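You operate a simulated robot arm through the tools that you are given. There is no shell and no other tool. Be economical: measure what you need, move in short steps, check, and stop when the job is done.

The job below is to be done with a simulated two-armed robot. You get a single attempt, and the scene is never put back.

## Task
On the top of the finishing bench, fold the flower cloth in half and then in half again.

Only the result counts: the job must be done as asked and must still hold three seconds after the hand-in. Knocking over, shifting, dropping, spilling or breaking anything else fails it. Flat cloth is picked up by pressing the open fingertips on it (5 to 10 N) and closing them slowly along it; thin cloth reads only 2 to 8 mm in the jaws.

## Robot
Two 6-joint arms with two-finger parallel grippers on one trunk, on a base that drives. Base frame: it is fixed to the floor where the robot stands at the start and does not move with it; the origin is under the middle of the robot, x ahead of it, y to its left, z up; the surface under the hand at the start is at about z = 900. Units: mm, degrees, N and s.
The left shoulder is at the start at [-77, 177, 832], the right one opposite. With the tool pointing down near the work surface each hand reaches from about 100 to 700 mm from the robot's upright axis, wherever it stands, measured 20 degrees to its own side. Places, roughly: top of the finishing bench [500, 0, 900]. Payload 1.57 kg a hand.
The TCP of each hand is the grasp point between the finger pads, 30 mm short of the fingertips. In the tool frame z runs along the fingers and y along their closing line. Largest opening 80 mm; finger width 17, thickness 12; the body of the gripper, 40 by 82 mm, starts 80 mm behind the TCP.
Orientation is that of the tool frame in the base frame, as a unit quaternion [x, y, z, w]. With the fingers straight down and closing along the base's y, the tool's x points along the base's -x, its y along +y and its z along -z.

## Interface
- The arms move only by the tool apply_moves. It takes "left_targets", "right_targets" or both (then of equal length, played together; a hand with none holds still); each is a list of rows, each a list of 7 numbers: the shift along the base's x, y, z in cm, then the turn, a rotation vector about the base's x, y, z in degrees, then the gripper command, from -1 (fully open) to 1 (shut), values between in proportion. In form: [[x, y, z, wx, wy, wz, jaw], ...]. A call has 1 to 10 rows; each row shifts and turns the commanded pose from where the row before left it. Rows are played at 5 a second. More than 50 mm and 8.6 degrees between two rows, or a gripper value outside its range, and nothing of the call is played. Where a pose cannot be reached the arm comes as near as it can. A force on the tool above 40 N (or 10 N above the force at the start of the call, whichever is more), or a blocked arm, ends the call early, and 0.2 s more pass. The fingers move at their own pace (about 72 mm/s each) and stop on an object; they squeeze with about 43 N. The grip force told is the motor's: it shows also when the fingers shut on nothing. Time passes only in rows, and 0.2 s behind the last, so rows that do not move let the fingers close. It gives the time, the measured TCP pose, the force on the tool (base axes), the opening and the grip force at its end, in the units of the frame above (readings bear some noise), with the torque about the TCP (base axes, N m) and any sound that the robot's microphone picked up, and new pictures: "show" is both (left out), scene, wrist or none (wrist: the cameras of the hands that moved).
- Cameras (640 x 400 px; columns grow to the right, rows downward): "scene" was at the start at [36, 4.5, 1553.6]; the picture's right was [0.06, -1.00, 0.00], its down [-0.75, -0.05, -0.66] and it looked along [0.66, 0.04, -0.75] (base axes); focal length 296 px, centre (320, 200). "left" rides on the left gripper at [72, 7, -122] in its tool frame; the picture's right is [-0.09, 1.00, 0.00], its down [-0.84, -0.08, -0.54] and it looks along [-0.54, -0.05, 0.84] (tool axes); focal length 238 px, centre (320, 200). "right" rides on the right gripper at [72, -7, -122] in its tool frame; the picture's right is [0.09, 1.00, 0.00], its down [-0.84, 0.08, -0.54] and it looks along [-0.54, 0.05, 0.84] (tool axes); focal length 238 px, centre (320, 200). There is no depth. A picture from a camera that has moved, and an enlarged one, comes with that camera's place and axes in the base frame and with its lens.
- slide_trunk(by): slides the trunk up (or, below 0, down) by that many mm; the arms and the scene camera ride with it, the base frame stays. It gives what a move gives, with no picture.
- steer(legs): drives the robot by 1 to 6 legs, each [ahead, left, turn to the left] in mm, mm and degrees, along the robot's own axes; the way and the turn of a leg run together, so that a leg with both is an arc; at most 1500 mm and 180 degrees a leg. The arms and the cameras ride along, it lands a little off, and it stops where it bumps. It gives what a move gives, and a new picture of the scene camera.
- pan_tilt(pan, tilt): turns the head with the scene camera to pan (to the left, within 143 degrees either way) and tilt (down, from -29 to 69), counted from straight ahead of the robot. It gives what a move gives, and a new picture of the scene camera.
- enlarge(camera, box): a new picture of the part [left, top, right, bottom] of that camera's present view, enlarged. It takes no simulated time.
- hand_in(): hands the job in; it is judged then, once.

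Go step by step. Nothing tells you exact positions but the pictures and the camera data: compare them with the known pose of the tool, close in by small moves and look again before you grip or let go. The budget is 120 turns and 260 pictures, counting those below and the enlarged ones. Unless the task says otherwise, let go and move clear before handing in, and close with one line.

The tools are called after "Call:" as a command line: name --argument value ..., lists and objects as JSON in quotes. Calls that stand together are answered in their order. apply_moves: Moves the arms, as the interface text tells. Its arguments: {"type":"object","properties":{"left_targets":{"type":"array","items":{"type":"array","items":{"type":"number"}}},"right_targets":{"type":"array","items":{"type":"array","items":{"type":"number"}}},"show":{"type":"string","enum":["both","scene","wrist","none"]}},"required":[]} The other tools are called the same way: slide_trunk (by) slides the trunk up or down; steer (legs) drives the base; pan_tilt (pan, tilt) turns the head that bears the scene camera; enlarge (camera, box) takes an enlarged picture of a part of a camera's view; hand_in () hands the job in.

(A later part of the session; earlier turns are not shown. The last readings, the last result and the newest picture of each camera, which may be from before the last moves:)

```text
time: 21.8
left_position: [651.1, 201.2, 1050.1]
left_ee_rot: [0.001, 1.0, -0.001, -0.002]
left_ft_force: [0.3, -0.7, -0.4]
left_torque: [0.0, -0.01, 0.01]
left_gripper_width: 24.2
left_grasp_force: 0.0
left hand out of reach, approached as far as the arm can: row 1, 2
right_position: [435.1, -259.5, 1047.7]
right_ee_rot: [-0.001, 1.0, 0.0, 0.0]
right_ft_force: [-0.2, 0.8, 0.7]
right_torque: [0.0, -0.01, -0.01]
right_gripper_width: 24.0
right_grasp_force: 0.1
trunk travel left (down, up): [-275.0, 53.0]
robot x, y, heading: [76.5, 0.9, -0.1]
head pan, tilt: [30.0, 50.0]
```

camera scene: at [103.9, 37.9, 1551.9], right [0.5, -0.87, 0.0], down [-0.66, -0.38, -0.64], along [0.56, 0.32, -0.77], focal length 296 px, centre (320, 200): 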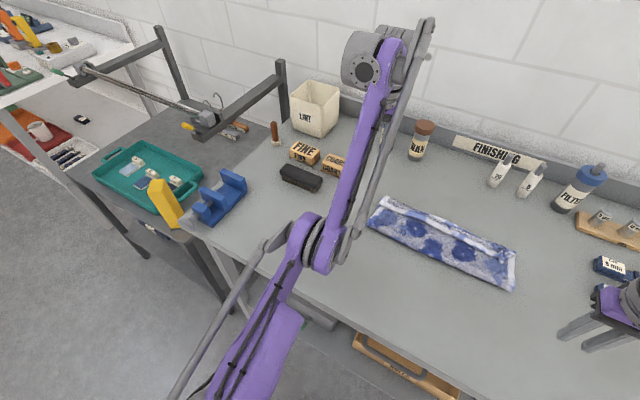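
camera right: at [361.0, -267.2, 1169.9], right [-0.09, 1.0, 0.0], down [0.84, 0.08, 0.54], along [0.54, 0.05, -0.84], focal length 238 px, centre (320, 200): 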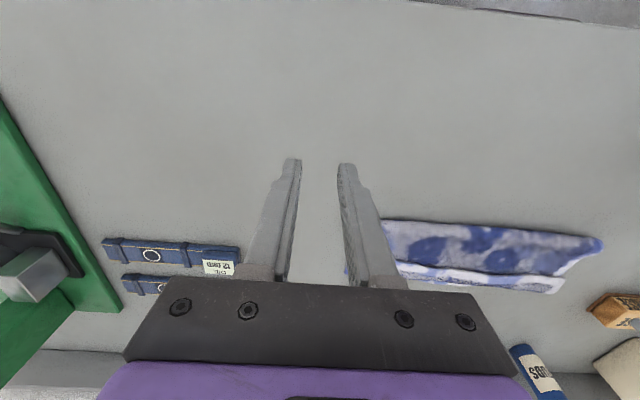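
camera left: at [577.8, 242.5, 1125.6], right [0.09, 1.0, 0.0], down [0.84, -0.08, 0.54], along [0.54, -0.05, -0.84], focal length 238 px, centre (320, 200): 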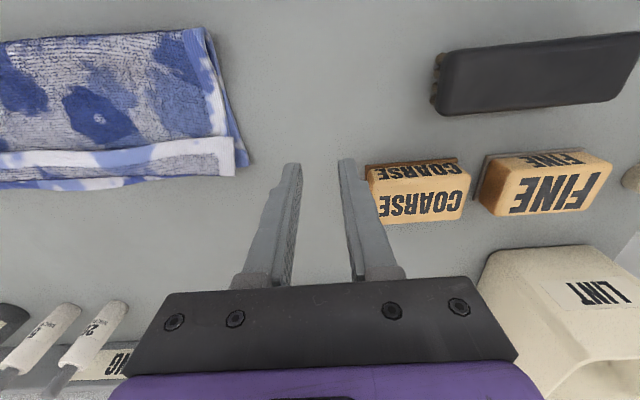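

The arm is nearly straight, so even a small retraction needs a large elbow motion. I'll retract in tiny steps along the arm's own line.

Call:
apply_moves --left_targets '[[-0.15, 0, -0.12, 0, 0, 0, 0.4], [-0.15, 0, -0.12, 0, 0, 0, 0.4], [-0.15, 0, -0.12, 0, 0, 0, 0.4], [-0.2, 0, -0.2, 0, 0, 0, 0.4], [-0.2, 0, -0.2, 0, 0, 0, 0.4], [-0.3, 0, -0.2, 0, 0, 0, 0.4], [-0.3, 0, -0.3, 0, 0, 0, 0.4], [-0.4, 0, -0.3, 0, 0, 0, 0.4]]' --show "none"

```text
time: 23.6
left_position: [652.3, 202.1, 1036.2]
left_ee_rot: [-0.001, 1.0, -0.002, -0.002]
left_ft_force: [0.3, -0.6, -0.5]
left_torque: [0.0, 0.01, 0.02]
left_gripper_width: 24.3
left_grasp_force: 0.0
left hand out of reach, approached as far as the arm can: row 2, 4, 6, 7, 8
right_position: [434.7, -260.0, 1046.7]
right_ee_rot: [0.0, 1.0, 0.0, 0.0]
right_ft_force: [0.1, 0.7, -0.8]
right_torque: [-0.01, 0.01, 0.0]
right_gripper_width: 23.8
right_grasp_force: 0.1
trunk travel left (down, up): [-275.0, 53.0]
robot x, y, heading: [78.9, -2.5, -0.3]
head pan, tilt: [30.0, 50.0]
```

Call:
apply_moves --left_targets '[[0, 0, 0, 0, 6, 0, 0.4], [0, 0, 0, 0, 6, 0, 0.4], [-1, 0, 0, 0, 0, 0, 0.4], [-1, 0, 0, 0, 0, 0, 0.4], [-1, 0, 0, 0, 0, 0, 0.4]]' --show "none"

```text
time: 24.8
left_position: [621.9, 202.0, 1035.9]
left_ee_rot: [0.0, 0.994, -0.001, -0.106]
left_ft_force: [0.1, -0.5, -0.6]
left_torque: [0.0, 0.01, -0.03]
left_gripper_width: 23.9
left_grasp_force: 0.1
right_position: [434.8, -259.8, 1047.8]
right_ee_rot: [0.0, 1.0, 0.0, 0.0]
right_ft_force: [-0.1, 0.4, 0.3]
right_torque: [-0.01, 0.0, 0.03]
right_gripper_width: 24.0
right_grasp_force: 0.1
trunk travel left (down, up): [-275.0, 53.0]
robot x, y, heading: [80.5, 5.1, 0.0]
head pan, tilt: [30.0, 50.0]
```

Tilting frees it, so this was a wrist limit. I'll retract while tilted and level the hand afterwards.

Call:
apply_moves --left_targets '[[-3, 0, 0, 0, 0, 0, 0.4], [-3, 0.5, 0, 0, 0, 0, 0.4], [-3, 0.5, 0, 0, 0, 0, 0.4], [-3, 0.5, 0, 0, 0, 0, 0.4], [-3, 0.5, 0, 0, 0, 0, 0.4], [-3, 0, 0, 0, 0, 0, 0.4], [0, 0, 0, 0, -6, 0, 0.4], [0, 0, 0, 0, -6, 0, 0.4], [0, 0, 0, 0, 0, 0, 0.4]]' --show "none"

Call:
pan_tilt --pan 0 --tilt 55

Call:
enlarge --camera "scene" --box '[230, 130, 430, 255]'

```text
time: 25.1
left_position: [614.7, 202.4, 1035.5]
left_ee_rot: [0.0, 0.995, 0.0, -0.102]
left_ft_force: [7.6, 0.3, -10.3]
left_torque: [-0.07, 0.49, -0.04]
left_gripper_width: 24.2
left_grasp_force: 0.1
left hand out of reach, approached as far as the arm can: row 1
right_position: [435.0, -260.0, 1046.9]
right_ee_rot: [0.0, 1.0, 0.0, 0.0]
right_ft_force: [-0.9, -0.2, -0.1]
right_torque: [-0.01, 0.0, -0.01]
right_gripper_width: 24.1
right_grasp_force: 0.0
trunk travel left (down, up): [-275.0, 53.0]
robot x, y, heading: [79.4, 0.1, -0.0]
head pan, tilt: [30.0, 50.0]
stopped in row 1 (left hand): the force on the tool passed its limit at 85 N (the readings are from after the stop); the commanded pose is now the measured one
```

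```text
time: 26.1
left_position: [613.9, 200.4, 1036.0]
left_ee_rot: [0.0, 0.995, 0.0, -0.101]
left_ft_force: [17.0, 2.7, -13.7]
left_torque: [-0.36, 1.7, -0.16]
left_gripper_width: 24.2
left_grasp_force: 0.1
right_position: [434.3, -259.6, 1046.8]
right_ee_rot: [0.0, 1.0, 0.0, 0.0]
right_ft_force: [0.3, 0.0, 0.3]
right_torque: [0.01, 0.02, -0.02]
right_gripper_width: 23.9
right_grasp_force: 0.0
trunk travel left (down, up): [-275.0, 53.0]
robot x, y, heading: [82.7, 0.6, 0.1]
head pan, tilt: [0.0, 55.0]
camera scene: at [109.3, -0.4, 1545.4], right [0.0, -1.0, 0.0], down [-0.82, 0.0, -0.57], along [0.57, 0.0, -0.82], focal length 296 px, centre (320, 200)
```

scene: 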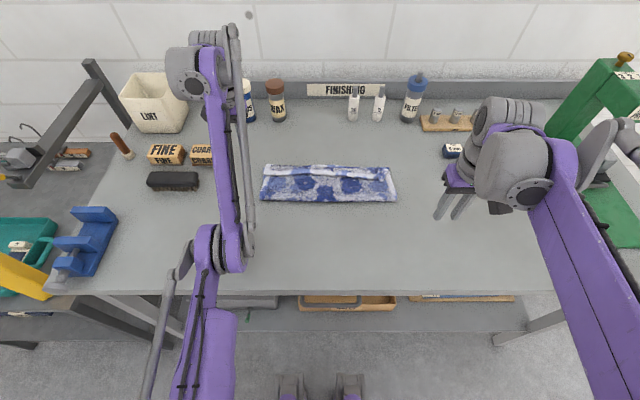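

```text
3.20 times, centred on (330, 192) of scene
camera zoom: at [109.3, -0.4, 1545.4], right [0.0, -1.0, 0.0], down [-0.82, 0.0, -0.57], along [0.57, 0.0, -0.82], focal length 949 px, centre (288, 224)
```

zoom: 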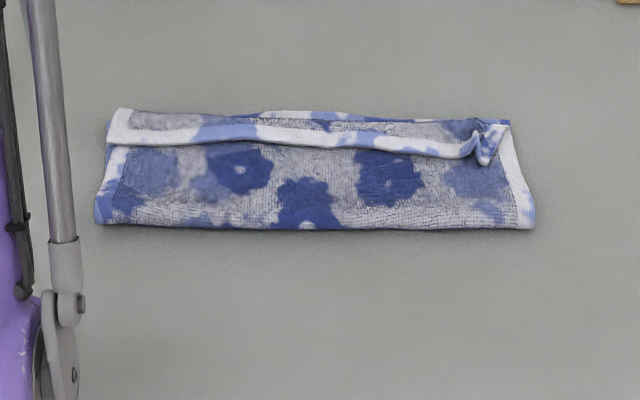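

The left arm has flipped into an elbow-down posture, which is why the gripper fouls its own forearm. I'll stretch it back out over the clear area and press down slightly, so the elbow flips up again.

Call:
apply_moves --left_targets '[[2, 0, 0, 0, -2, 0, 0.4], [2, 0, 0, 0, -5, 0, 0.4], [2, 0, 0, 0, -5, 0, 0.4], [2, 0, 0, 0, 0, 0, 0.4], [2, 0, 0, 0, 0, 0, 0.4], [2, 0, -1.5, 0, 0, 0, 0.4], [1, 0, -2, 0, 0, 0, 0.4], [0, 0, -2, 0, 0, 0, 0.4]]' --show "scene"

```text
time: 27.9
left_position: [739.8, 198.8, 979.3]
left_ee_rot: [0.0, 1.0, 0.0, 0.003]
left_ft_force: [0.2, 0.6, 0.8]
left_torque: [-0.03, 0.04, 0.0]
left_gripper_width: 24.5
left_grasp_force: 0.1
left hand out of reach, approached as far as the arm can: row 6
right_position: [435.6, -260.7, 1046.4]
right_ee_rot: [0.0, 1.0, 0.0, 0.001]
right_ft_force: [0.3, -0.7, 0.4]
right_torque: [-0.01, 0.03, -0.01]
right_gripper_width: 24.3
right_grasp_force: 0.0
trunk travel left (down, up): [-275.0, 53.0]
robot x, y, heading: [77.0, 2.3, -0.3]
head pan, tilt: [0.0, 55.0]
camera scene: at [108.8, -0.6, 1545.4], right [0.0, -1.0, 0.0], down [-0.82, 0.0, -0.57], along [0.57, 0.0, -0.82], focal length 296 px, centre (320, 200)
```

scene: 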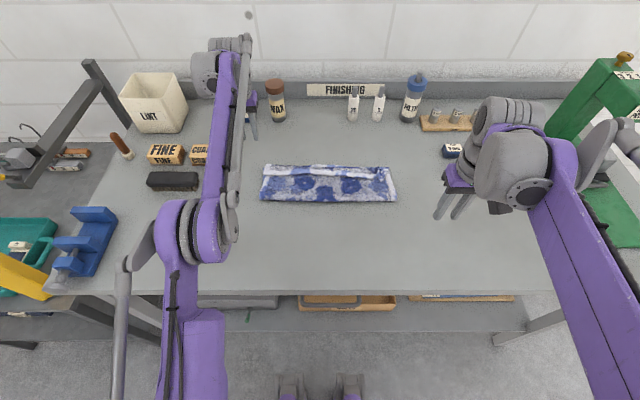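

The elbow is up again. I'll retract with the tool vertical.

Call:
apply_moves --left_targets '[[-2, 0, 0, 0, 0, 0, 0.4], [-3, 0, 0, 0, 0, 0, 0.4], [-3, 0, 0, 0, 0, 0, 0.4], [-3, 0, 0, 0, 0, 0, 0.4], [-3, 0, 0.5, 0, 0, 0, 0.4], [-4, 0, 1, 0, 0, 0, 0.4]]' --show "both"

```text
time: 29.3
left_position: [558.3, 200.8, 995.2]
left_ee_rot: [0.001, 1.0, 0.0, 0.003]
left_ft_force: [-0.3, -0.2, -1.3]
left_torque: [0.0, -0.04, 0.0]
left_gripper_width: 23.9
left_grasp_force: 0.0
right_position: [433.0, -260.3, 1048.2]
right_ee_rot: [0.0, 1.0, 0.001, 0.001]
right_ft_force: [-0.3, -0.6, -0.1]
right_torque: [0.0, -0.04, -0.03]
right_gripper_width: 24.1
right_grasp_force: 0.0
trunk travel left (down, up): [-275.0, 53.0]
robot x, y, heading: [77.4, 2.9, 0.1]
head pan, tilt: [0.0, 55.0]
camera scene: at [107.3, -0.6, 1545.4], right [0.0, -1.0, 0.0], down [-0.82, 0.0, -0.57], along [0.57, 0.0, -0.82], focal length 296 px, centre (320, 200)
camera left: at [486.5, 206.8, 1115.3], right [0.09, 1.0, 0.0], down [0.83, -0.08, 0.55], along [0.55, -0.05, -0.84], focal length 238 px, centre (320, 200)
```

scene: 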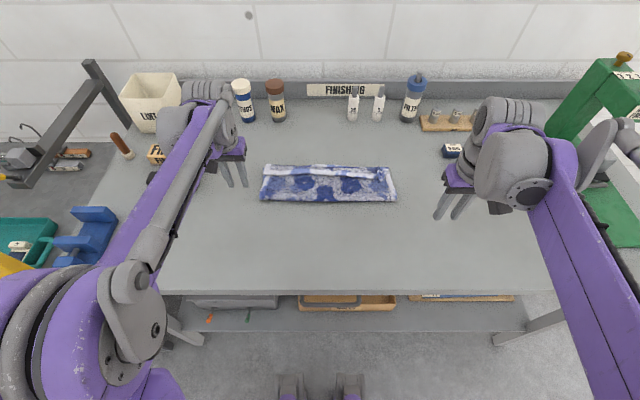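
left: 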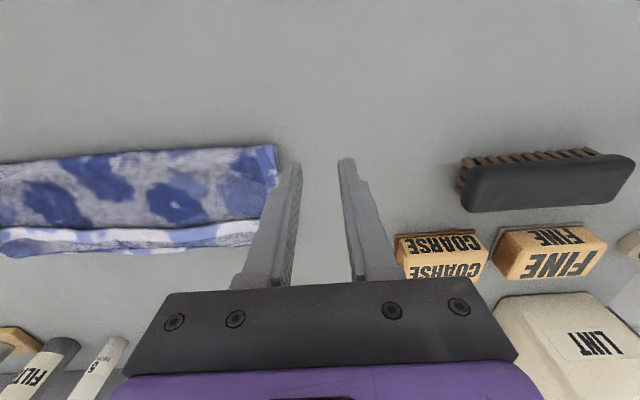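

The left arm is recovered and nothing else has moved. The turned-back strip's free edge faces the robot, so I'll re-grip it with the fingers tilted forward, which should let the hem lie properly on the next lay-down.

Call:
apply_moves --left_targets '[[1.6, -1.26, -0.2, 0, -7, 0, 0.4], [1.6, -1.26, -0.2, 0, -7, 0, 0.4], [1.6, -1.26, -0.2, 0, -7, 0, 0.4], [1.6, -1.26, -0.2, 0, -7, 0, 0.4], [1.8, -1.26, -0.2, 0, -7, 0, 0.4], [0, 0, 0, 0, 0, 0, 0.4]]' --right_targets '[[3.8, 2.4, -1.26, 0, -7, 0, 0.4], [3.8, 2.4, -1.26, 0, -7, 0, 0.4], [3.8, 2.4, -1.26, 0, -7, 0, 0.4], [3.8, 2.4, -1.26, 0, -7, 0, 0.4], [3.7, 2.4, -1.26, 0, -7, 0, 0.4], [0, 0, 0, 0, 0, 0, 0.4]]'

```text
time: 30.7
left_position: [642.8, 138.5, 983.7]
left_ee_rot: [0.0, 0.953, 0.0, 0.304]
left_ft_force: [0.9, -0.2, -0.8]
left_torque: [-0.02, -0.03, -0.02]
left_gripper_width: 24.0
left_grasp_force: 0.1
right_position: [624.8, -141.7, 984.0]
right_ee_rot: [0.0, 0.953, -0.001, 0.302]
right_ft_force: [0.4, -0.3, 0.3]
right_torque: [0.0, -0.04, 0.01]
right_gripper_width: 24.4
right_grasp_force: 0.0
trunk travel left (down, up): [-275.0, 53.0]
robot x, y, heading: [79.7, -0.4, -0.1]
head pan, tilt: [0.0, 55.0]
camera scene: at [108.5, -0.6, 1545.4], right [0.0, -1.0, 0.0], down [-0.82, 0.0, -0.57], along [0.57, 0.0, -0.82], focal length 296 px, centre (320, 200)
camera right: at [495.8, -148.3, 1043.3], right [-0.08, 1.0, -0.05], down [0.37, 0.08, 0.92], along [0.92, 0.05, -0.38], focal length 238 px, centre (320, 200)
camera left: at [513.2, 145.3, 1041.8], right [0.08, 1.0, 0.05], down [0.37, -0.08, 0.93], along [0.93, -0.05, -0.37], focal length 238 px, centre (320, 200)
```

scene: 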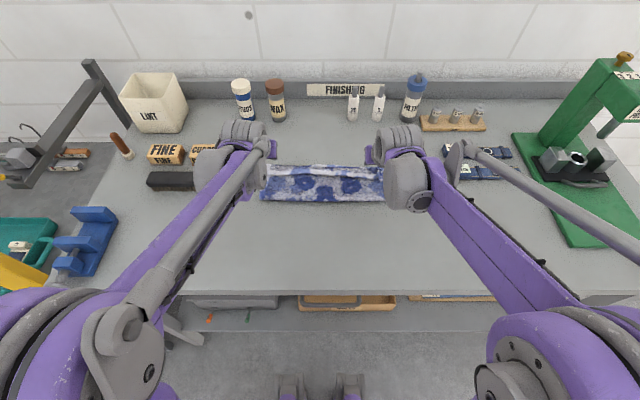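
right: 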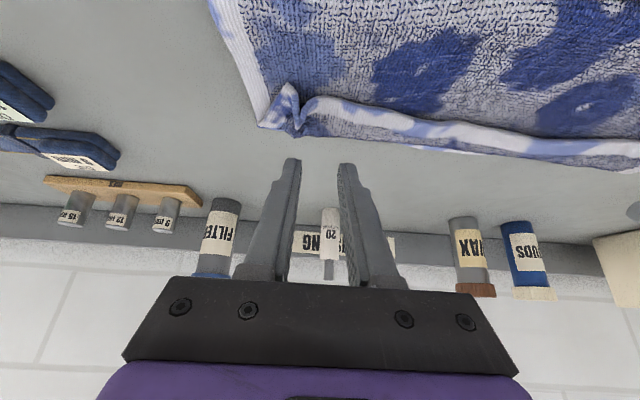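
left: 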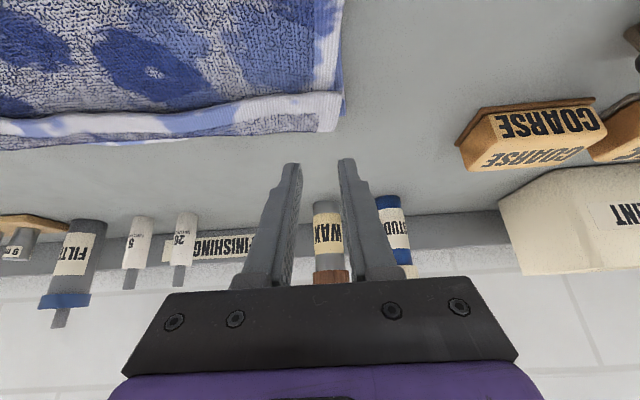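

Both flap edges are clearly visible. I'll align the fingertips just inside the free edge and lower.

Call:
apply_moves --left_targets '[[0.3, -0.7, -1.3, 0, 0, 0, 0.4], [0, 0, -1.3, 0, 0, 0, 0.4], [0, 0, -1.0, 0, 0, 0, 0.4], [0, 0, -0.3, 0, 0, 0, 0.4]]' --right_targets '[[0.7, -0.3, -1.3, 0, 0, 0, 0.4], [0, 0, -1.3, 0, 0, 0, 0.4], [0, 0, -1.0, 0, 0, 0, 0.4], [0, 0, -0.3, 0, 0, 0, 0.4]]' --show "wrist"

```text
time: 31.7
left_position: [644.4, 130.9, 945.7]
left_ee_rot: [0.0, 0.953, 0.0, 0.303]
left_ft_force: [-0.2, 0.8, -0.1]
left_torque: [0.02, 0.03, -0.01]
left_gripper_width: 24.1
left_grasp_force: 0.1
right_position: [630.9, -143.2, 945.2]
right_ee_rot: [-0.001, 0.954, 0.001, 0.301]
right_ft_force: [0.3, -0.5, 0.9]
right_torque: [-0.02, 0.02, -0.03]
right_gripper_width: 24.1
right_grasp_force: 0.2
trunk travel left (down, up): [-275.0, 53.0]
robot x, y, heading: [80.5, -1.5, 0.1]
head pan, tilt: [0.0, 55.0]
camera right: at [502.4, -150.8, 1004.3], right [-0.08, 1.0, -0.05], down [0.37, 0.08, 0.92], along [0.92, 0.05, -0.38], focal length 238 px, centre (320, 200)
camera left: at [516.1, 138.0, 1003.0], right [0.08, 1.0, 0.05], down [0.37, -0.08, 0.93], along [0.93, -0.05, -0.37], focal length 238 px, centre (320, 200)
```

right: 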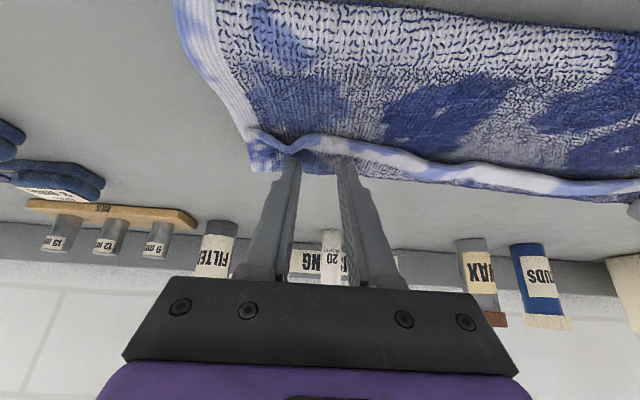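
left: 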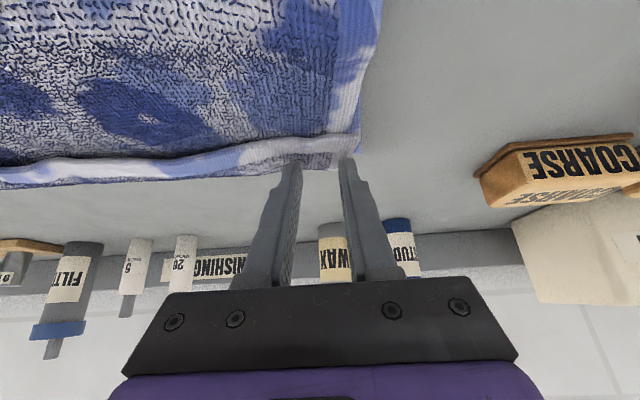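

Call:
apply_moves --left_targets '[[0, 0, -0.3, 0, 0, 0, 0.4], [0, 0, -0.2, 0, 0, 0, 0.4], [0, 0, 0, 0, 0, 0, 0.4]]' --right_targets '[[0, 0, -0.3, 0, 0, 0, 0.4], [0, 0, -0.2, 0, 0, 0, 0.4], [0, 0, 0, 0, 0, 0, 0.4]]' --show "none"

```text
time: 32.5
left_position: [646.0, 131.8, 941.4]
left_ee_rot: [0.001, 0.953, -0.001, 0.303]
left_ft_force: [0.1, 0.5, 1.1]
left_torque: [0.01, -0.04, 0.0]
left_gripper_width: 23.9
left_grasp_force: 0.0
right_position: [630.8, -143.4, 939.8]
right_ee_rot: [0.0, 0.954, 0.0, 0.301]
right_ft_force: [0.0, 0.8, 1.5]
right_torque: [-0.02, -0.03, 0.01]
right_gripper_width: 24.0
right_grasp_force: 0.2
trunk travel left (down, up): [-275.0, 53.0]
robot x, y, heading: [79.1, -0.6, -0.0]
head pan, tilt: [0.0, 55.0]
```

Call:
apply_moves --left_targets '[[0, 0, -0.15, 0, 0, 0, 0.4], [0, 0, -0.1, 0, 0, 0, 0.4], [0, 0, 0, 0, 0, 0, 0.4]]' --right_targets '[[0, 0, -0.15, 0, 0, 0, 0.4], [0, 0, -0.1, 0, 0, 0, 0.4], [0, 0, 0, 0, 0, 0, 0.4]]' --show "none"

```text
time: 33.3
left_position: [644.3, 131.4, 938.0]
left_ee_rot: [0.0, 0.953, 0.0, 0.304]
left_ft_force: [0.2, 1.4, 3.1]
left_torque: [0.02, -0.08, 0.01]
left_gripper_width: 24.0
left_grasp_force: 0.0
right_position: [629.8, -144.5, 936.9]
right_ee_rot: [0.0, 0.954, 0.0, 0.3]
right_ft_force: [1.0, -0.6, 4.9]
right_torque: [-0.02, -0.09, 0.0]
right_gripper_width: 23.7
right_grasp_force: 0.0
trunk travel left (down, up): [-275.0, 53.0]
robot x, y, heading: [79.3, -2.4, -0.0]
head pan, tilt: [0.0, 55.0]
```

Contact is light (3 and 5 N). I'll press slightly more and close slowly.

Call:
apply_moves --left_targets '[[0, 0, -0.1, 0, 0, 0, 0.4], [0, 0, 0, 0, 0, 0, 0.5], [0, 0, 0, 0, 0, 0, 0.6], [0, 0, 0, 0, 0, 0, 0.68], [0, 0, 0, 0, 0, 0, 0.76], [0, 0, 0, 0, 0, 0, 0.84], [0, 0, 0, 0, 0, 0, 0.92], [0, 0, 0, 0, 0, 0, 1], [0, 0, 0, 0, 0, 0, 1], [0, 0, 0, 0, 0, 0, 1]]' --right_targets '[[0, 0, -0.05, 0, 0, 0, 0.4], [0, 0, 0, 0, 0, 0, 0.5], [0, 0, 0, 0, 0, 0, 0.6], [0, 0, 0, 0, 0, 0, 0.68], [0, 0, 0, 0, 0, 0, 0.76], [0, 0, 0, 0, 0, 0, 0.84], [0, 0, 0, 0, 0, 0, 0.92], [0, 0, 0, 0, 0, 0, 1], [0, 0, 0, 0, 0, 0, 1], [0, 0, 0, 0, 0, 0, 1]]' --show "wrist"

```text
time: 35.5
left_position: [645.6, 131.2, 937.7]
left_ee_rot: [0.001, 0.953, 0.0, 0.304]
left_ft_force: [0.1, -1.6, 6.7]
left_torque: [-0.1, -0.11, -0.04]
left_gripper_width: 2.7
left_grasp_force: 24.0
right_position: [630.5, -143.2, 937.9]
right_ee_rot: [0.0, 0.954, -0.001, 0.3]
right_ft_force: [-0.2, 0.6, 4.7]
right_torque: [-0.01, -0.04, -0.02]
right_gripper_width: 3.1
right_grasp_force: 24.4
trunk travel left (down, up): [-275.0, 53.0]
robot x, y, heading: [78.4, -2.3, -0.3]
head pan, tilt: [0.0, 55.0]
camera right: at [501.7, -150.8, 996.6], right [-0.08, 1.0, -0.05], down [0.37, 0.08, 0.92], along [0.92, 0.05, -0.38], focal length 238 px, centre (320, 200)
camera left: at [515.8, 137.4, 994.7], right [0.08, 1.0, 0.05], down [0.37, -0.08, 0.93], along [0.93, -0.05, -0.37], focal length 238 px, centre (320, 200)
```

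right: 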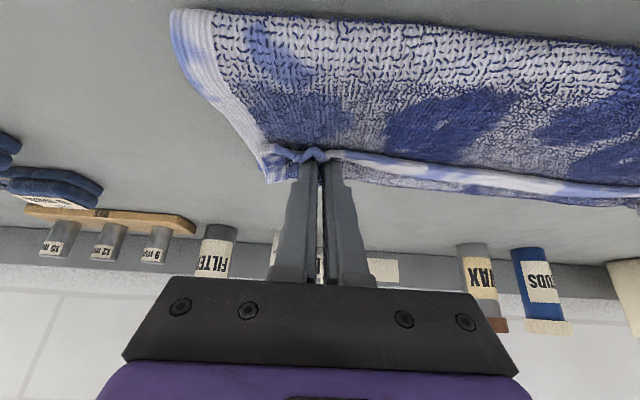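
left: 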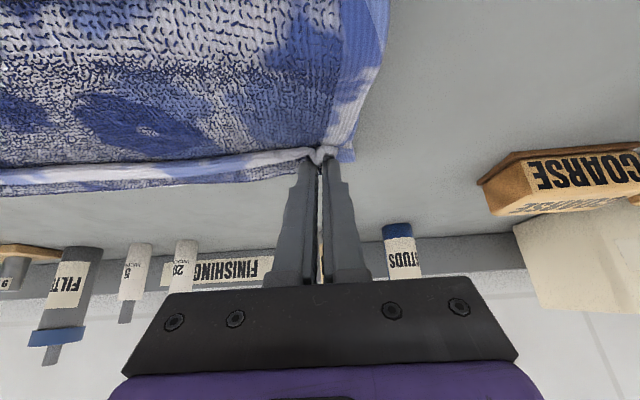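

Both hold a single layer right at the edge. I'll lift 60 mm and check that only the top layer comes.

Call:
apply_moves --left_targets '[[-0.3, 0, 1, 0, 0, 0, 1], [-0.3, 0, 1.2, 0, 0, 0, 1], [-0.5, 0, 1.3, 0, 0, 0, 1], [-0.5, 0, 1.3, 0, 0, 0, 1], [-0.5, 0, 1.2, 0, 0, 0, 1]]' --right_targets '[[-0.3, 0, 1, 0, 0, 0, 1], [-0.3, -0.1, 1.2, 0, 0, 0, 1], [-0.5, -0.2, 1.3, 0, 0, 0, 1], [-0.5, -0.2, 1.3, 0, 0, 0, 1], [-0.5, -0.2, 1.2, 0, 0, 0, 1]]'

```text
time: 36.7
left_position: [623.0, 130.2, 997.1]
left_ee_rot: [0.0, 0.953, 0.0, 0.303]
left_ft_force: [-0.1, -5.1, -0.3]
left_torque: [-0.1, 0.02, -0.01]
left_gripper_width: 2.9
left_grasp_force: 24.5
right_position: [610.1, -149.2, 998.3]
right_ee_rot: [0.0, 0.954, 0.0, 0.301]
right_ft_force: [-0.2, 4.8, -0.1]
right_torque: [0.1, 0.02, 0.1]
right_gripper_width: 3.4
right_grasp_force: 24.8
trunk travel left (down, up): [-275.0, 53.0]
robot x, y, heading: [80.2, -3.0, -0.0]
head pan, tilt: [0.0, 55.0]
camera scene: at [108.6, -0.5, 1545.4], right [0.0, -1.0, 0.0], down [-0.82, 0.0, -0.57], along [0.57, 0.0, -0.82], focal length 296 px, centre (320, 200)
camera right: at [480.4, -156.8, 1056.4], right [-0.08, 1.0, -0.05], down [0.37, 0.08, 0.92], along [0.92, 0.05, -0.38], focal length 238 px, centre (320, 200)
camera left: at [494.9, 137.4, 1054.3], right [0.08, 1.0, 0.05], down [0.37, -0.08, 0.93], along [0.93, -0.05, -0.37], focal length 238 px, centre (320, 200)
```

scene: 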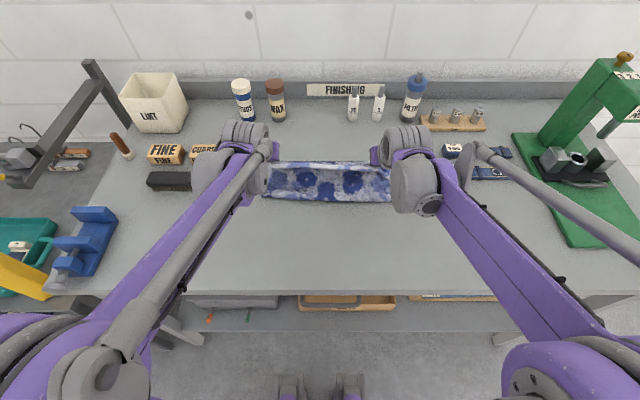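
right: 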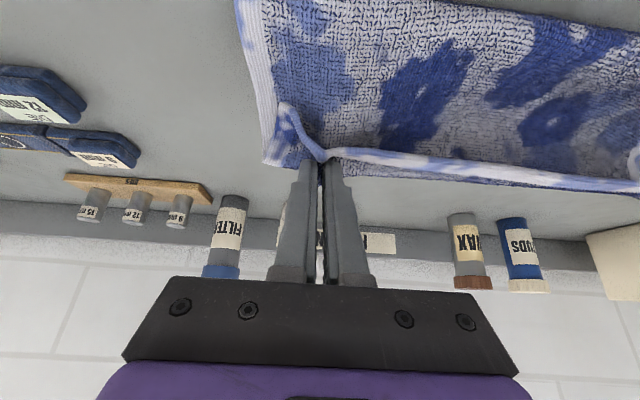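
left: 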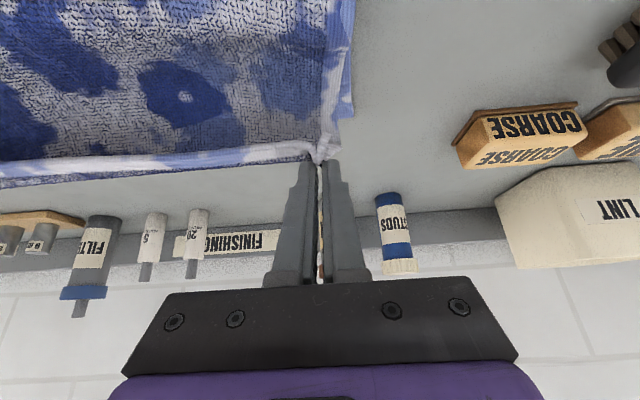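

Only the top layer lifts. I'll swing it back until it hangs near vertical over x≈535, to put the crease in the right place, then lay it forward.

Call:
apply_moves --left_targets '[[-1.8, 0, 1.6, 0, 0, 0, 1], [-1.8, 0, 1.6, 0, 0, 0, 1], [-1.8, 0.1, 1.4, 0, 0, 0, 1], [-1.8, 0.1, 1.2, 0, 0, 0, 1], [-1.8, 0, 1.0, 0, 0, 0, 1], [-1.8, 0, 0.4, 0, 0, 0, 1]]' --right_targets '[[-1.7, 0, 1.6, 0, 0, 0, 1], [-1.7, 0, 1.6, 0, 0, 0, 1], [-1.7, -0.1, 1.4, 0, 0, 0, 1], [-1.7, -0.1, 1.2, 0, 0, 0, 1], [-1.7, 0, 1.0, 0, 0, 0, 1], [-1.7, 0, 0.4, 0, 0, 0, 1]]'

Call:
enlarge --camera "scene" --box '[220, 120, 420, 245]'

```text
time: 38.1
left_position: [514.0, 132.8, 1069.1]
left_ee_rot: [0.001, 0.953, 0.0, 0.304]
left_ft_force: [-0.2, -7.5, -0.4]
left_torque: [-0.23, -0.01, -0.1]
left_gripper_width: 2.9
left_grasp_force: 23.7
right_position: [505.1, -153.3, 1070.0]
right_ee_rot: [0.0, 0.954, 0.001, 0.301]
right_ft_force: [-1.0, 8.1, -0.4]
right_torque: [0.21, 0.0, 0.07]
right_gripper_width: 3.4
right_grasp_force: 24.2
trunk travel left (down, up): [-275.0, 53.0]
robot x, y, heading: [79.7, -4.5, -0.1]
head pan, tilt: [0.0, 55.0]
camera scene: at [107.7, -0.5, 1545.3], right [0.0, -1.0, 0.0], down [-0.82, 0.0, -0.57], along [0.57, 0.0, -0.82], focal length 296 px, centre (320, 200)
camera right: at [377.4, -159.6, 1128.3], right [-0.08, 1.0, -0.05], down [0.37, 0.08, 0.92], along [0.92, 0.05, -0.38], focal length 238 px, centre (320, 200)
camera left: at [385.3, 139.5, 1126.1], right [0.08, 1.0, 0.05], down [0.37, -0.08, 0.93], along [0.93, -0.05, -0.37], focal length 238 px, centre (320, 200)
```

scene: 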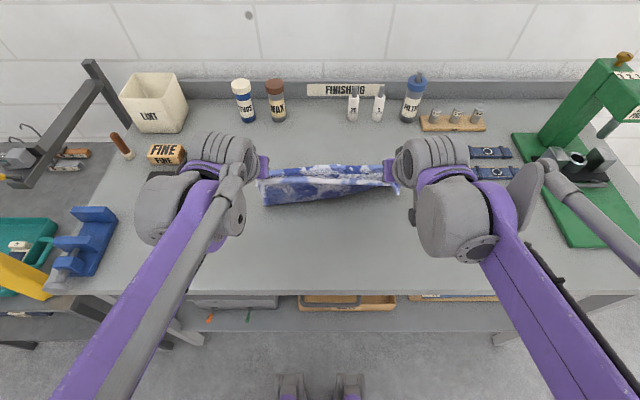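
right: 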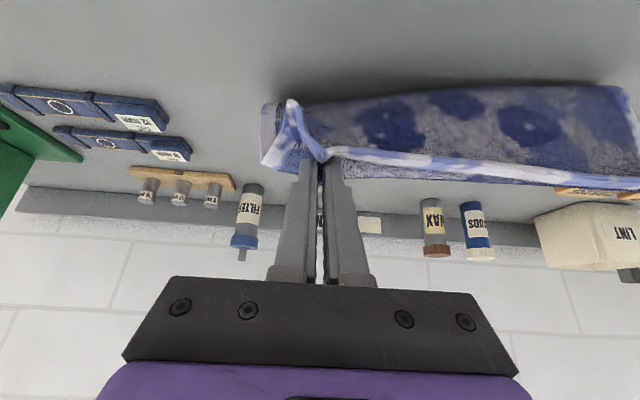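
left: 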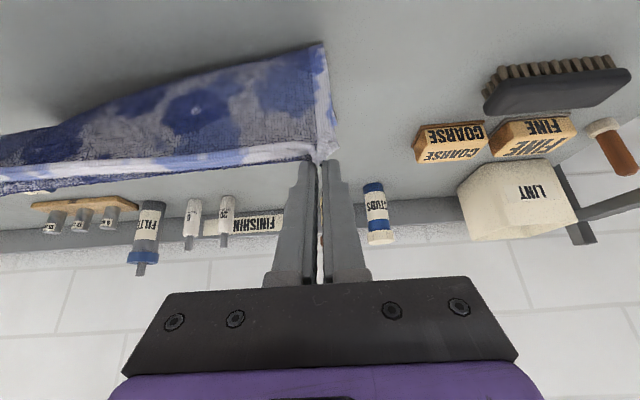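

```text
3.20 times, centred on (320, 182) of scene
camera zoom: at [107.7, -0.5, 1545.3], right [0.0, -1.0, 0.0], down [-0.82, 0.0, -0.57], along [0.57, 0.0, -0.82], focal length 949 px, centre (320, 256)
```

zoom: 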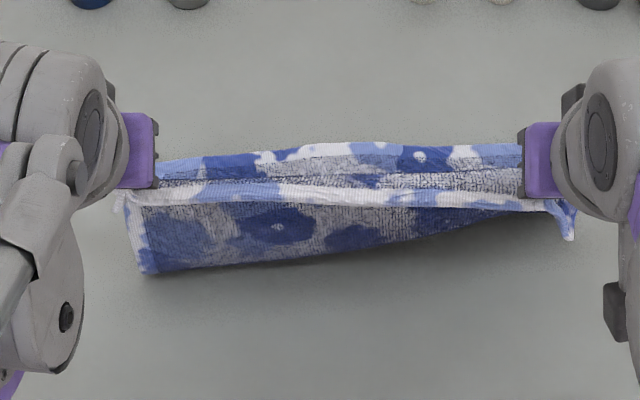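

Call:
enlarge --camera "right" --box '[220, 70, 460, 220]'

Call:
enlarge --camera "left" --box '[200, 30, 440, 180]'

```text
2.67 times, centred on (340, 145) of right
camera zoom: at [377.4, -159.6, 1128.3], right [-0.08, 1.0, -0.05], down [0.37, 0.08, 0.92], along [0.92, 0.05, -0.38], focal length 636 px, centre (267, 347)
```

zoom: 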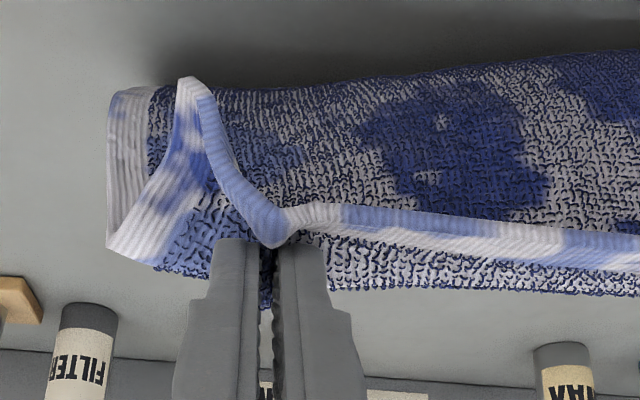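

```text
2.67 times, centred on (320, 105) of left
camera zoom: at [385.3, 139.5, 1126.1], right [0.08, 1.0, 0.05], down [0.37, -0.08, 0.93], along [0.93, -0.05, -0.37], focal length 636 px, centre (320, 453)
```

zoom: 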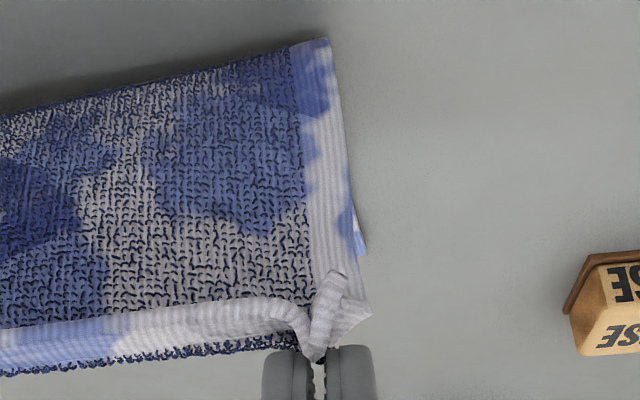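

The right corner is loose and about 45 mm outside the grip. The cleanest fix is to lay the sheet back out flat and re-grip both true corners with tilted fingers.

Call:
apply_moves --left_targets '[[-2.2, 0.2, -0.4, 0, 0, 0, 1], [-2.2, 0.2, -0.8, 0, 0, 0, 1], [-2.0, 0.2, -1.3, 0, 0, 0, 1], [-1.8, 0.2, -1.7, 0, 0, 0, 1], [-1.5, 0.2, -2, 0, 0, 0, 1], [-1.2, 0.2, -2.2, 0, 0, 0, 1], [-0.7, 0.2, -2.2, 0, 0, 0, 1], [-0.3, 0.2, -2, 0, 0, 0, 1]]' --right_targets '[[-2.3, 0.2, -0.4, 0, 0, 0, 1], [-2.2, 0.2, -0.8, 0, 0, 0, 1], [-2.1, 0.2, -1.3, 0, 0, 0, 1], [-1.9, 0.2, -1.7, 0, 0, 0, 1], [-1.5, 0.2, -2, 0, 0, 0, 1], [-1.2, 0.2, -2.2, 0, 0, 0, 1], [-0.8, 0.2, -2.2, 0, 0, 0, 1], [-0.4, 0.2, -2, 0, 0, 0, 1]]'

```text
time: 39.9
left_position: [397.3, 149.4, 942.6]
left_ee_rot: [0.0, 0.953, 0.0, 0.303]
left_ft_force: [-0.1, -9.4, 0.1]
left_torque: [-0.33, 0.02, -0.11]
left_gripper_width: 2.8
left_grasp_force: 24.0
right_position: [384.3, -136.9, 943.5]
right_ee_rot: [0.0, 0.954, 0.0, 0.3]
right_ft_force: [0.7, 9.2, 0.0]
right_torque: [0.29, 0.03, 0.12]
right_gripper_width: 3.5
right_grasp_force: 24.5
trunk travel left (down, up): [-275.0, 53.0]
robot x, y, heading: [79.9, 4.0, -0.2]
head pan, tilt: [0.0, 55.0]
camera scene: at [109.9, -0.5, 1545.4], right [0.0, -1.0, 0.0], down [-0.82, 0.0, -0.57], along [0.57, 0.0, -0.82], focal length 296 px, centre (320, 200)
camera right: at [255.5, -143.9, 1002.8], right [-0.08, 1.0, -0.05], down [0.37, 0.08, 0.92], along [0.92, 0.05, -0.38], focal length 238 px, centre (320, 200)
camera left: at [268.5, 156.4, 1000.0], right [0.08, 1.0, 0.05], down [0.37, -0.08, 0.93], along [0.93, -0.05, -0.37], focal length 238 px, centre (320, 200)
```

scene: 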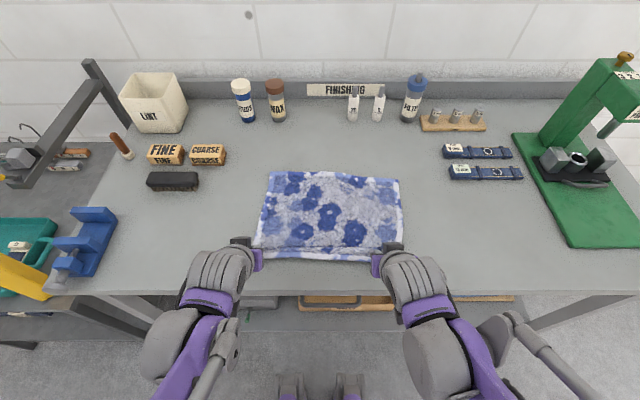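
right: 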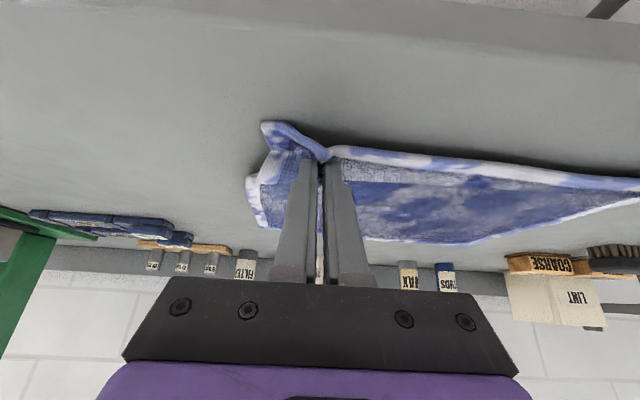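
left: 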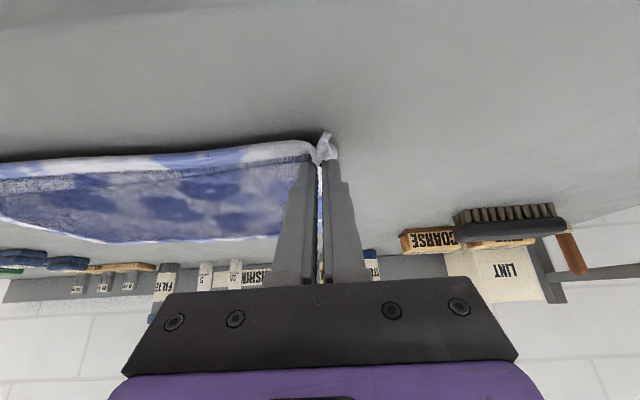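

The sheet is laid back out, and the left grip sits right on its corner, so it stays. I'll lower both hands, release only the right and back it off to see its corner.

Call:
apply_moves --left_targets '[[0, 0, -0.4, 0, 0, 0, 1], [0, 0, 0, 0, 0, 0, 1], [0, 0, 0, 0, 0, 0, 1], [0, 0, 0, 0, 0, 0, 1], [0, 0, 0, 0, 0, 0, 1], [0, 0, 0, 0, 0, 0, 1], [0, 0, 0, 0, 0, 0, 1], [0, 0, 0, 0, 0, 0, 1]]' --right_targets '[[0, 0, -0.4, 0, 0, 0, 1], [0, 0, 0, 0, 0, 0, 0.7], [0, 0, 0, 0, 0, 0, 0.4], [0, 0, 0.5, 0, 0, 0, 0.4], [0, 0, 1, 0, 0, 0, 0.4], [-0.5, 0, 2, 0, 0, 0, 0.4], [-0.5, 0, 2, 0, 0, 0, 0.4], [0, 0, 2, 0, 0, 0, 0.4]]'

Call:
enlarge --camera "scene" --box '[230, 150, 430, 275]'

```text
time: 41.7
left_position: [398.2, 149.3, 939.3]
left_ee_rot: [0.0, 0.953, 0.0, 0.304]
left_ft_force: [0.9, 0.1, -0.1]
left_torque: [0.0, 0.0, 0.0]
left_gripper_width: 3.0
left_grasp_force: 24.4
right_position: [373.0, -136.3, 1013.5]
right_ee_rot: [0.0, 0.954, 0.0, 0.3]
right_ft_force: [-0.1, 0.1, 0.2]
right_torque: [0.02, 0.02, 0.03]
right_gripper_width: 24.1
right_grasp_force: 0.1
trunk travel left (down, up): [-275.0, 53.0]
robot x, y, heading: [82.2, 0.8, -0.2]
head pan, tilt: [0.0, 55.0]
camera scene: at [109.3, -0.5, 1545.4], right [0.0, -1.0, 0.0], down [-0.82, 0.0, -0.57], along [0.57, 0.0, -0.82], focal length 296 px, centre (320, 200)
camera right: at [245.5, -143.7, 1073.4], right [-0.08, 1.0, -0.05], down [0.37, 0.08, 0.92], along [0.92, 0.05, -0.38], focal length 238 px, centre (320, 200)
camera left: at [268.5, 156.0, 996.3], right [0.08, 1.0, 0.05], down [0.37, -0.08, 0.93], along [0.93, -0.05, -0.37], focal length 238 px, centre (320, 200)
```

scene: 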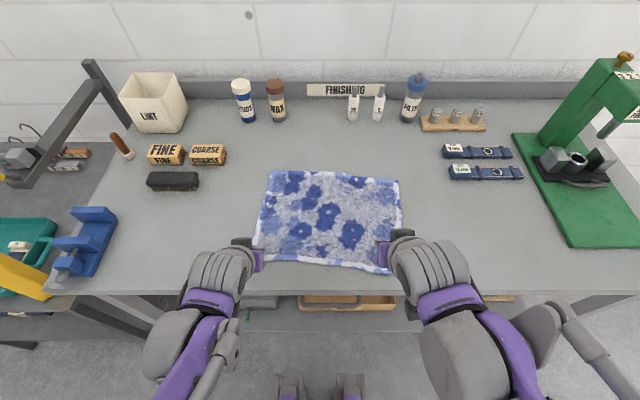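
right: 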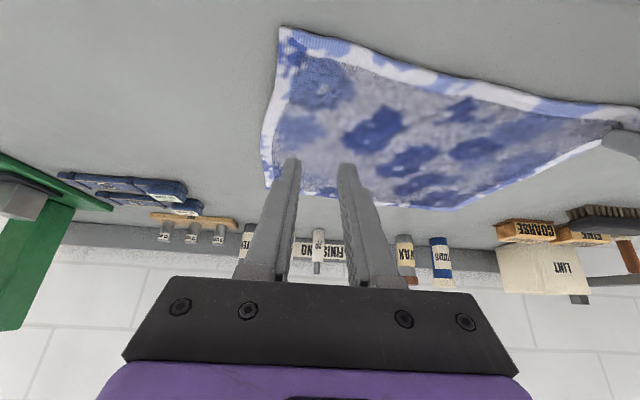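
left: 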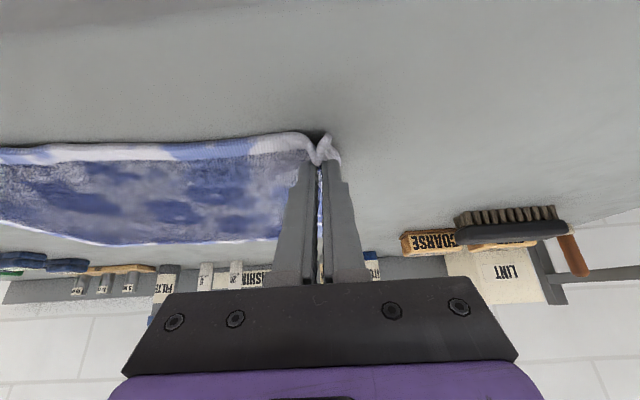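

```text
3.20 times, centred on (330, 212) of scene
camera zoom: at [109.3, -0.5, 1545.4], right [0.0, -1.0, 0.0], down [-0.82, 0.0, -0.57], along [0.57, 0.0, -0.82], focal length 949 px, centre (288, 160)
```

zoom: 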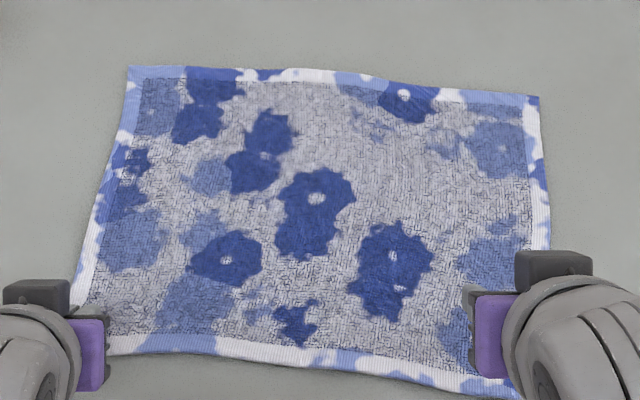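

The cloth is flat again, rotated a few degrees, with the near-right corner at about (355,-171). I'll move the right hand just inside it and lower.

Call:
apply_moves --right_targets '[[-0.8, -0.4, -1.7, 0, 0, 0, 0.4], [-0.8, -0.4, -1.7, 0, 0, 0, 0.4], [0, 0, -1.7, 0, 0, 0, 0.4], [0, 0, -1.5, 0, 0, 0, 0.4]]' --show "wrist"

```text
time: 42.7
left_position: [398.0, 149.9, 940.0]
left_ee_rot: [-0.001, 0.953, 0.0, 0.303]
left_ft_force: [0.7, 0.1, -1.0]
left_torque: [0.0, 0.03, 0.02]
left_gripper_width: 2.7
left_grasp_force: 23.8
right_position: [357.7, -145.0, 946.9]
right_ee_rot: [0.0, 0.953, 0.0, 0.302]
right_ft_force: [-0.1, -0.1, 0.1]
right_torque: [-0.03, -0.01, -0.03]
right_gripper_width: 23.9
right_grasp_force: 0.0
trunk travel left (down, up): [-275.0, 53.0]
robot x, y, heading: [75.4, -2.3, -0.2]
head pan, tilt: [0.0, 55.0]
camera right: at [229.0, -151.7, 1007.0], right [-0.08, 1.0, -0.05], down [0.37, 0.08, 0.92], along [0.92, 0.05, -0.38], focal length 238 px, centre (320, 200)
```

right: 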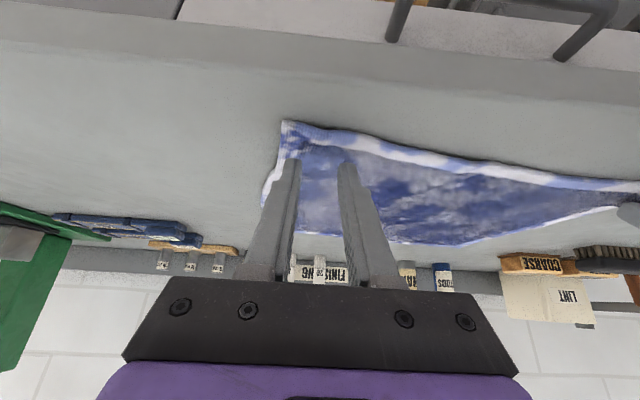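

Call:
apply_moves --right_targets '[[-0.3, 0, -0.6, 0, 0, 0, 0.4], [0, 0, -0.4, 0, 0, 0, 0.4], [0, 0, -0.3, 0, 0, 0, 0.4], [0, 0, 0, 0, 0, 0, 0.4]]' --show "none"

```text
time: 43.7
left_position: [397.6, 148.7, 938.6]
left_ee_rot: [0.0, 0.953, 0.0, 0.304]
left_ft_force: [0.3, -0.8, 0.0]
left_torque: [-0.01, 0.01, -0.02]
left_gripper_width: 3.2
left_grasp_force: 23.8
right_position: [354.6, -145.1, 934.0]
right_ee_rot: [0.0, 0.954, -0.001, 0.3]
right_ft_force: [0.2, 0.0, 0.5]
right_torque: [0.0, 0.0, -0.01]
right_gripper_width: 24.1
right_grasp_force: 0.1
trunk travel left (down, up): [-275.0, 53.0]
robot x, y, heading: [80.8, -1.5, 0.1]
head pan, tilt: [0.0, 55.0]
```

Call:
apply_moves --right_targets '[[0, 0, -0.15, 0, 0, 0, 0.4], [0, 0, -0.15, 0, 0, 0, 0.4], [0, 0, 0, 0, 0, 0, 0.4]]' --show "none"

```text
time: 44.5
left_position: [397.2, 148.6, 939.5]
left_ee_rot: [0.001, 0.953, -0.001, 0.303]
left_ft_force: [-0.5, -0.9, 0.0]
left_torque: [-0.03, -0.01, 0.02]
left_gripper_width: 2.8
left_grasp_force: 24.5
right_position: [355.4, -144.1, 932.1]
right_ee_rot: [0.0, 0.954, -0.001, 0.301]
right_ft_force: [0.0, 0.6, 6.3]
right_torque: [-0.02, -0.07, 0.01]
right_gripper_width: 24.2
right_grasp_force: 0.1
trunk travel left (down, up): [-275.0, 53.0]
robot x, y, heading: [83.5, -2.4, -0.1]
head pan, tilt: [0.0, 55.0]
```

The right hand presses at 6 N. I'll close it slowly.

Call:
apply_moves --right_targets '[[0, 0, 0, 0, 0, 0, 0.5], [0, 0, 0, 0, 0, 0, 0.58], [0, 0, 0, 0, 0, 0, 0.66], [0, 0, 0, 0, 0, 0, 0.74], [0, 0, 0, 0, 0, 0, 0.82], [0, 0, 0, 0, 0, 0, 0.9], [0, 0, 0, 0, 0, 0, 1], [0, 0, 0, 0, 0, 0, 1], [0, 0, 0, 0, 0, 0, 1]]' --show "wrist"

```text
time: 46.5
left_position: [396.7, 149.3, 938.6]
left_ee_rot: [0.0, 0.953, 0.0, 0.303]
left_ft_force: [-0.9, -0.7, 0.2]
left_torque: [-0.01, 0.0, -0.02]
left_gripper_width: 3.0
left_grasp_force: 24.3
right_position: [354.0, -144.9, 932.4]
right_ee_rot: [-0.001, 0.954, 0.001, 0.3]
right_ft_force: [0.7, 0.3, 7.8]
right_torque: [0.02, -0.14, 0.03]
right_gripper_width: 3.3
right_grasp_force: 24.2
trunk travel left (down, up): [-275.0, 53.0]
robot x, y, heading: [78.9, -2.1, -0.1]
head pan, tilt: [0.0, 55.0]
camera right: at [225.7, -151.8, 991.0], right [-0.08, 1.0, -0.05], down [0.37, 0.08, 0.92], along [0.92, 0.05, -0.38], focal length 238 px, centre (320, 200)
```

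right: 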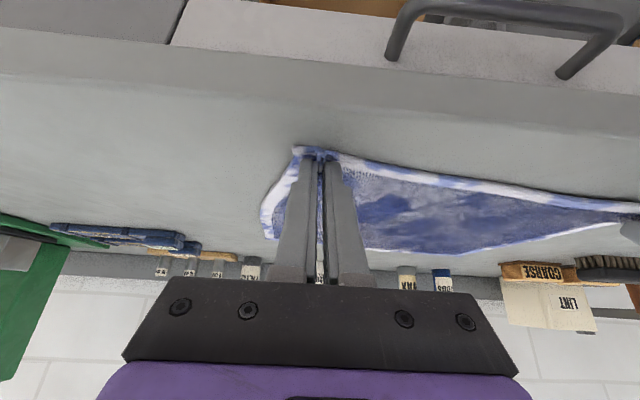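

Both corners are now pinched at the edge. I'll run the first half of the fold arc, following the cloth's slight rotation.

Call:
apply_moves --left_targets '[[0.3, -0.15, 1.6, 0, 2.75, 0, 1], [0.5, -0.15, 1.6, 0, 2.75, 0, 1], [0.83, -0.15, 1.5, 0, 2.75, 0, 1], [1.03, -0.15, 1.4, 0, 2.75, 0, 1], [1.3, -0.15, 1.25, 0, 2.75, 0, 1], [1.47, -0.15, 1.05, 0, 2.75, 0, 1], [1.67, -0.15, 0.85, 0, 2.75, 0, 1], [1.77, -0.15, 0.65, 0, 2.75, 0, 1], [1.87, -0.15, 0.35, 0, 2.75, 0, 1], [1.9, -0.15, 0.2, 0, 2.75, 0, 1]]' --right_targets '[[0.3, -0.19, 1.9, 0, 2.75, 0, 1], [0.53, -0.19, 1.8, 0, 2.75, 0, 1], [0.9, -0.19, 1.5, 0, 2.75, 0, 1], [1.1, -0.19, 1.4, 0, 2.75, 0, 1], [1.4, -0.19, 1.25, 0, 2.75, 0, 1], [1.58, -0.19, 1.05, 0, 2.75, 0, 1], [1.8, -0.19, 0.85, 0, 2.75, 0, 1], [1.9, -0.19, 0.65, 0, 2.75, 0, 1], [2.03, -0.19, 0.35, 0, 2.75, 0, 1], [2.05, -0.19, 0.2, 0, 2.75, 0, 1]]'

```text
time: 48.7
left_position: [526.6, 133.9, 1043.0]
left_ee_rot: [0.0, 0.998, 0.0, 0.067]
left_ft_force: [0.2, -1.8, -0.8]
left_torque: [-0.05, -0.01, 0.02]
left_gripper_width: 2.8
left_grasp_force: 23.6
right_position: [493.4, -164.7, 1042.3]
right_ee_rot: [0.0, 0.998, 0.0, 0.064]
right_ft_force: [0.3, 2.1, 0.0]
right_torque: [0.07, -0.04, 0.02]
right_gripper_width: 3.4
right_grasp_force: 25.0
trunk travel left (down, up): [-275.0, 53.0]
robot x, y, heading: [81.9, -0.5, -0.0]
head pan, tilt: [0.0, 55.0]
camera scene: at [111.8, -0.6, 1545.4], right [0.0, -1.0, 0.0], down [-0.82, 0.0, -0.57], along [0.57, 0.0, -0.82], focal length 296 px, centre (320, 200)
camera right: at [406.6, -171.1, 1153.0], right [-0.09, 1.0, -0.01], down [0.76, 0.08, 0.64], along [0.64, 0.05, -0.76], focal length 238 px, centre (320, 200)
camera left: at [438.8, 140.7, 1153.7], right [0.09, 1.0, 0.01], down [0.76, -0.08, 0.65], along [0.65, -0.05, -0.76], focal length 238 px, centre (320, 200)
```

scene: 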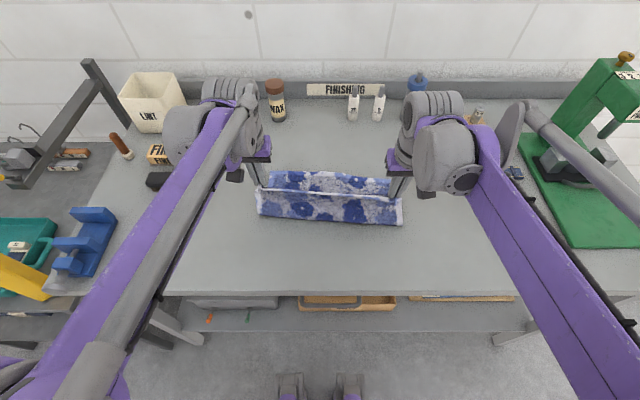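
right: 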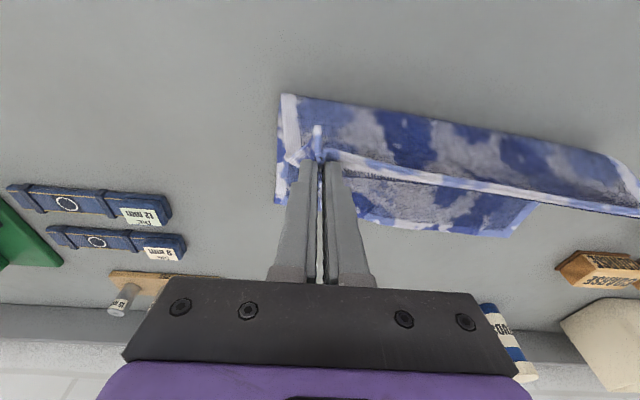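
left: 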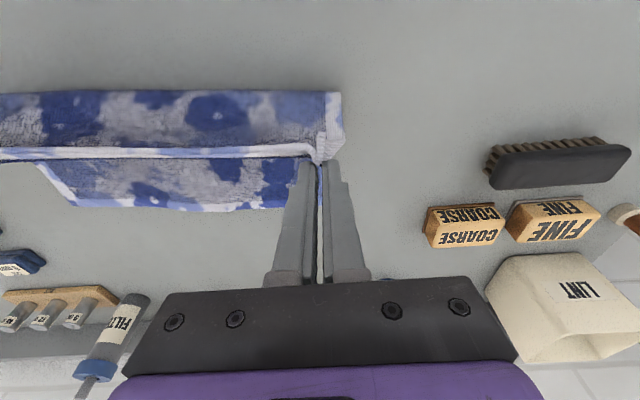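

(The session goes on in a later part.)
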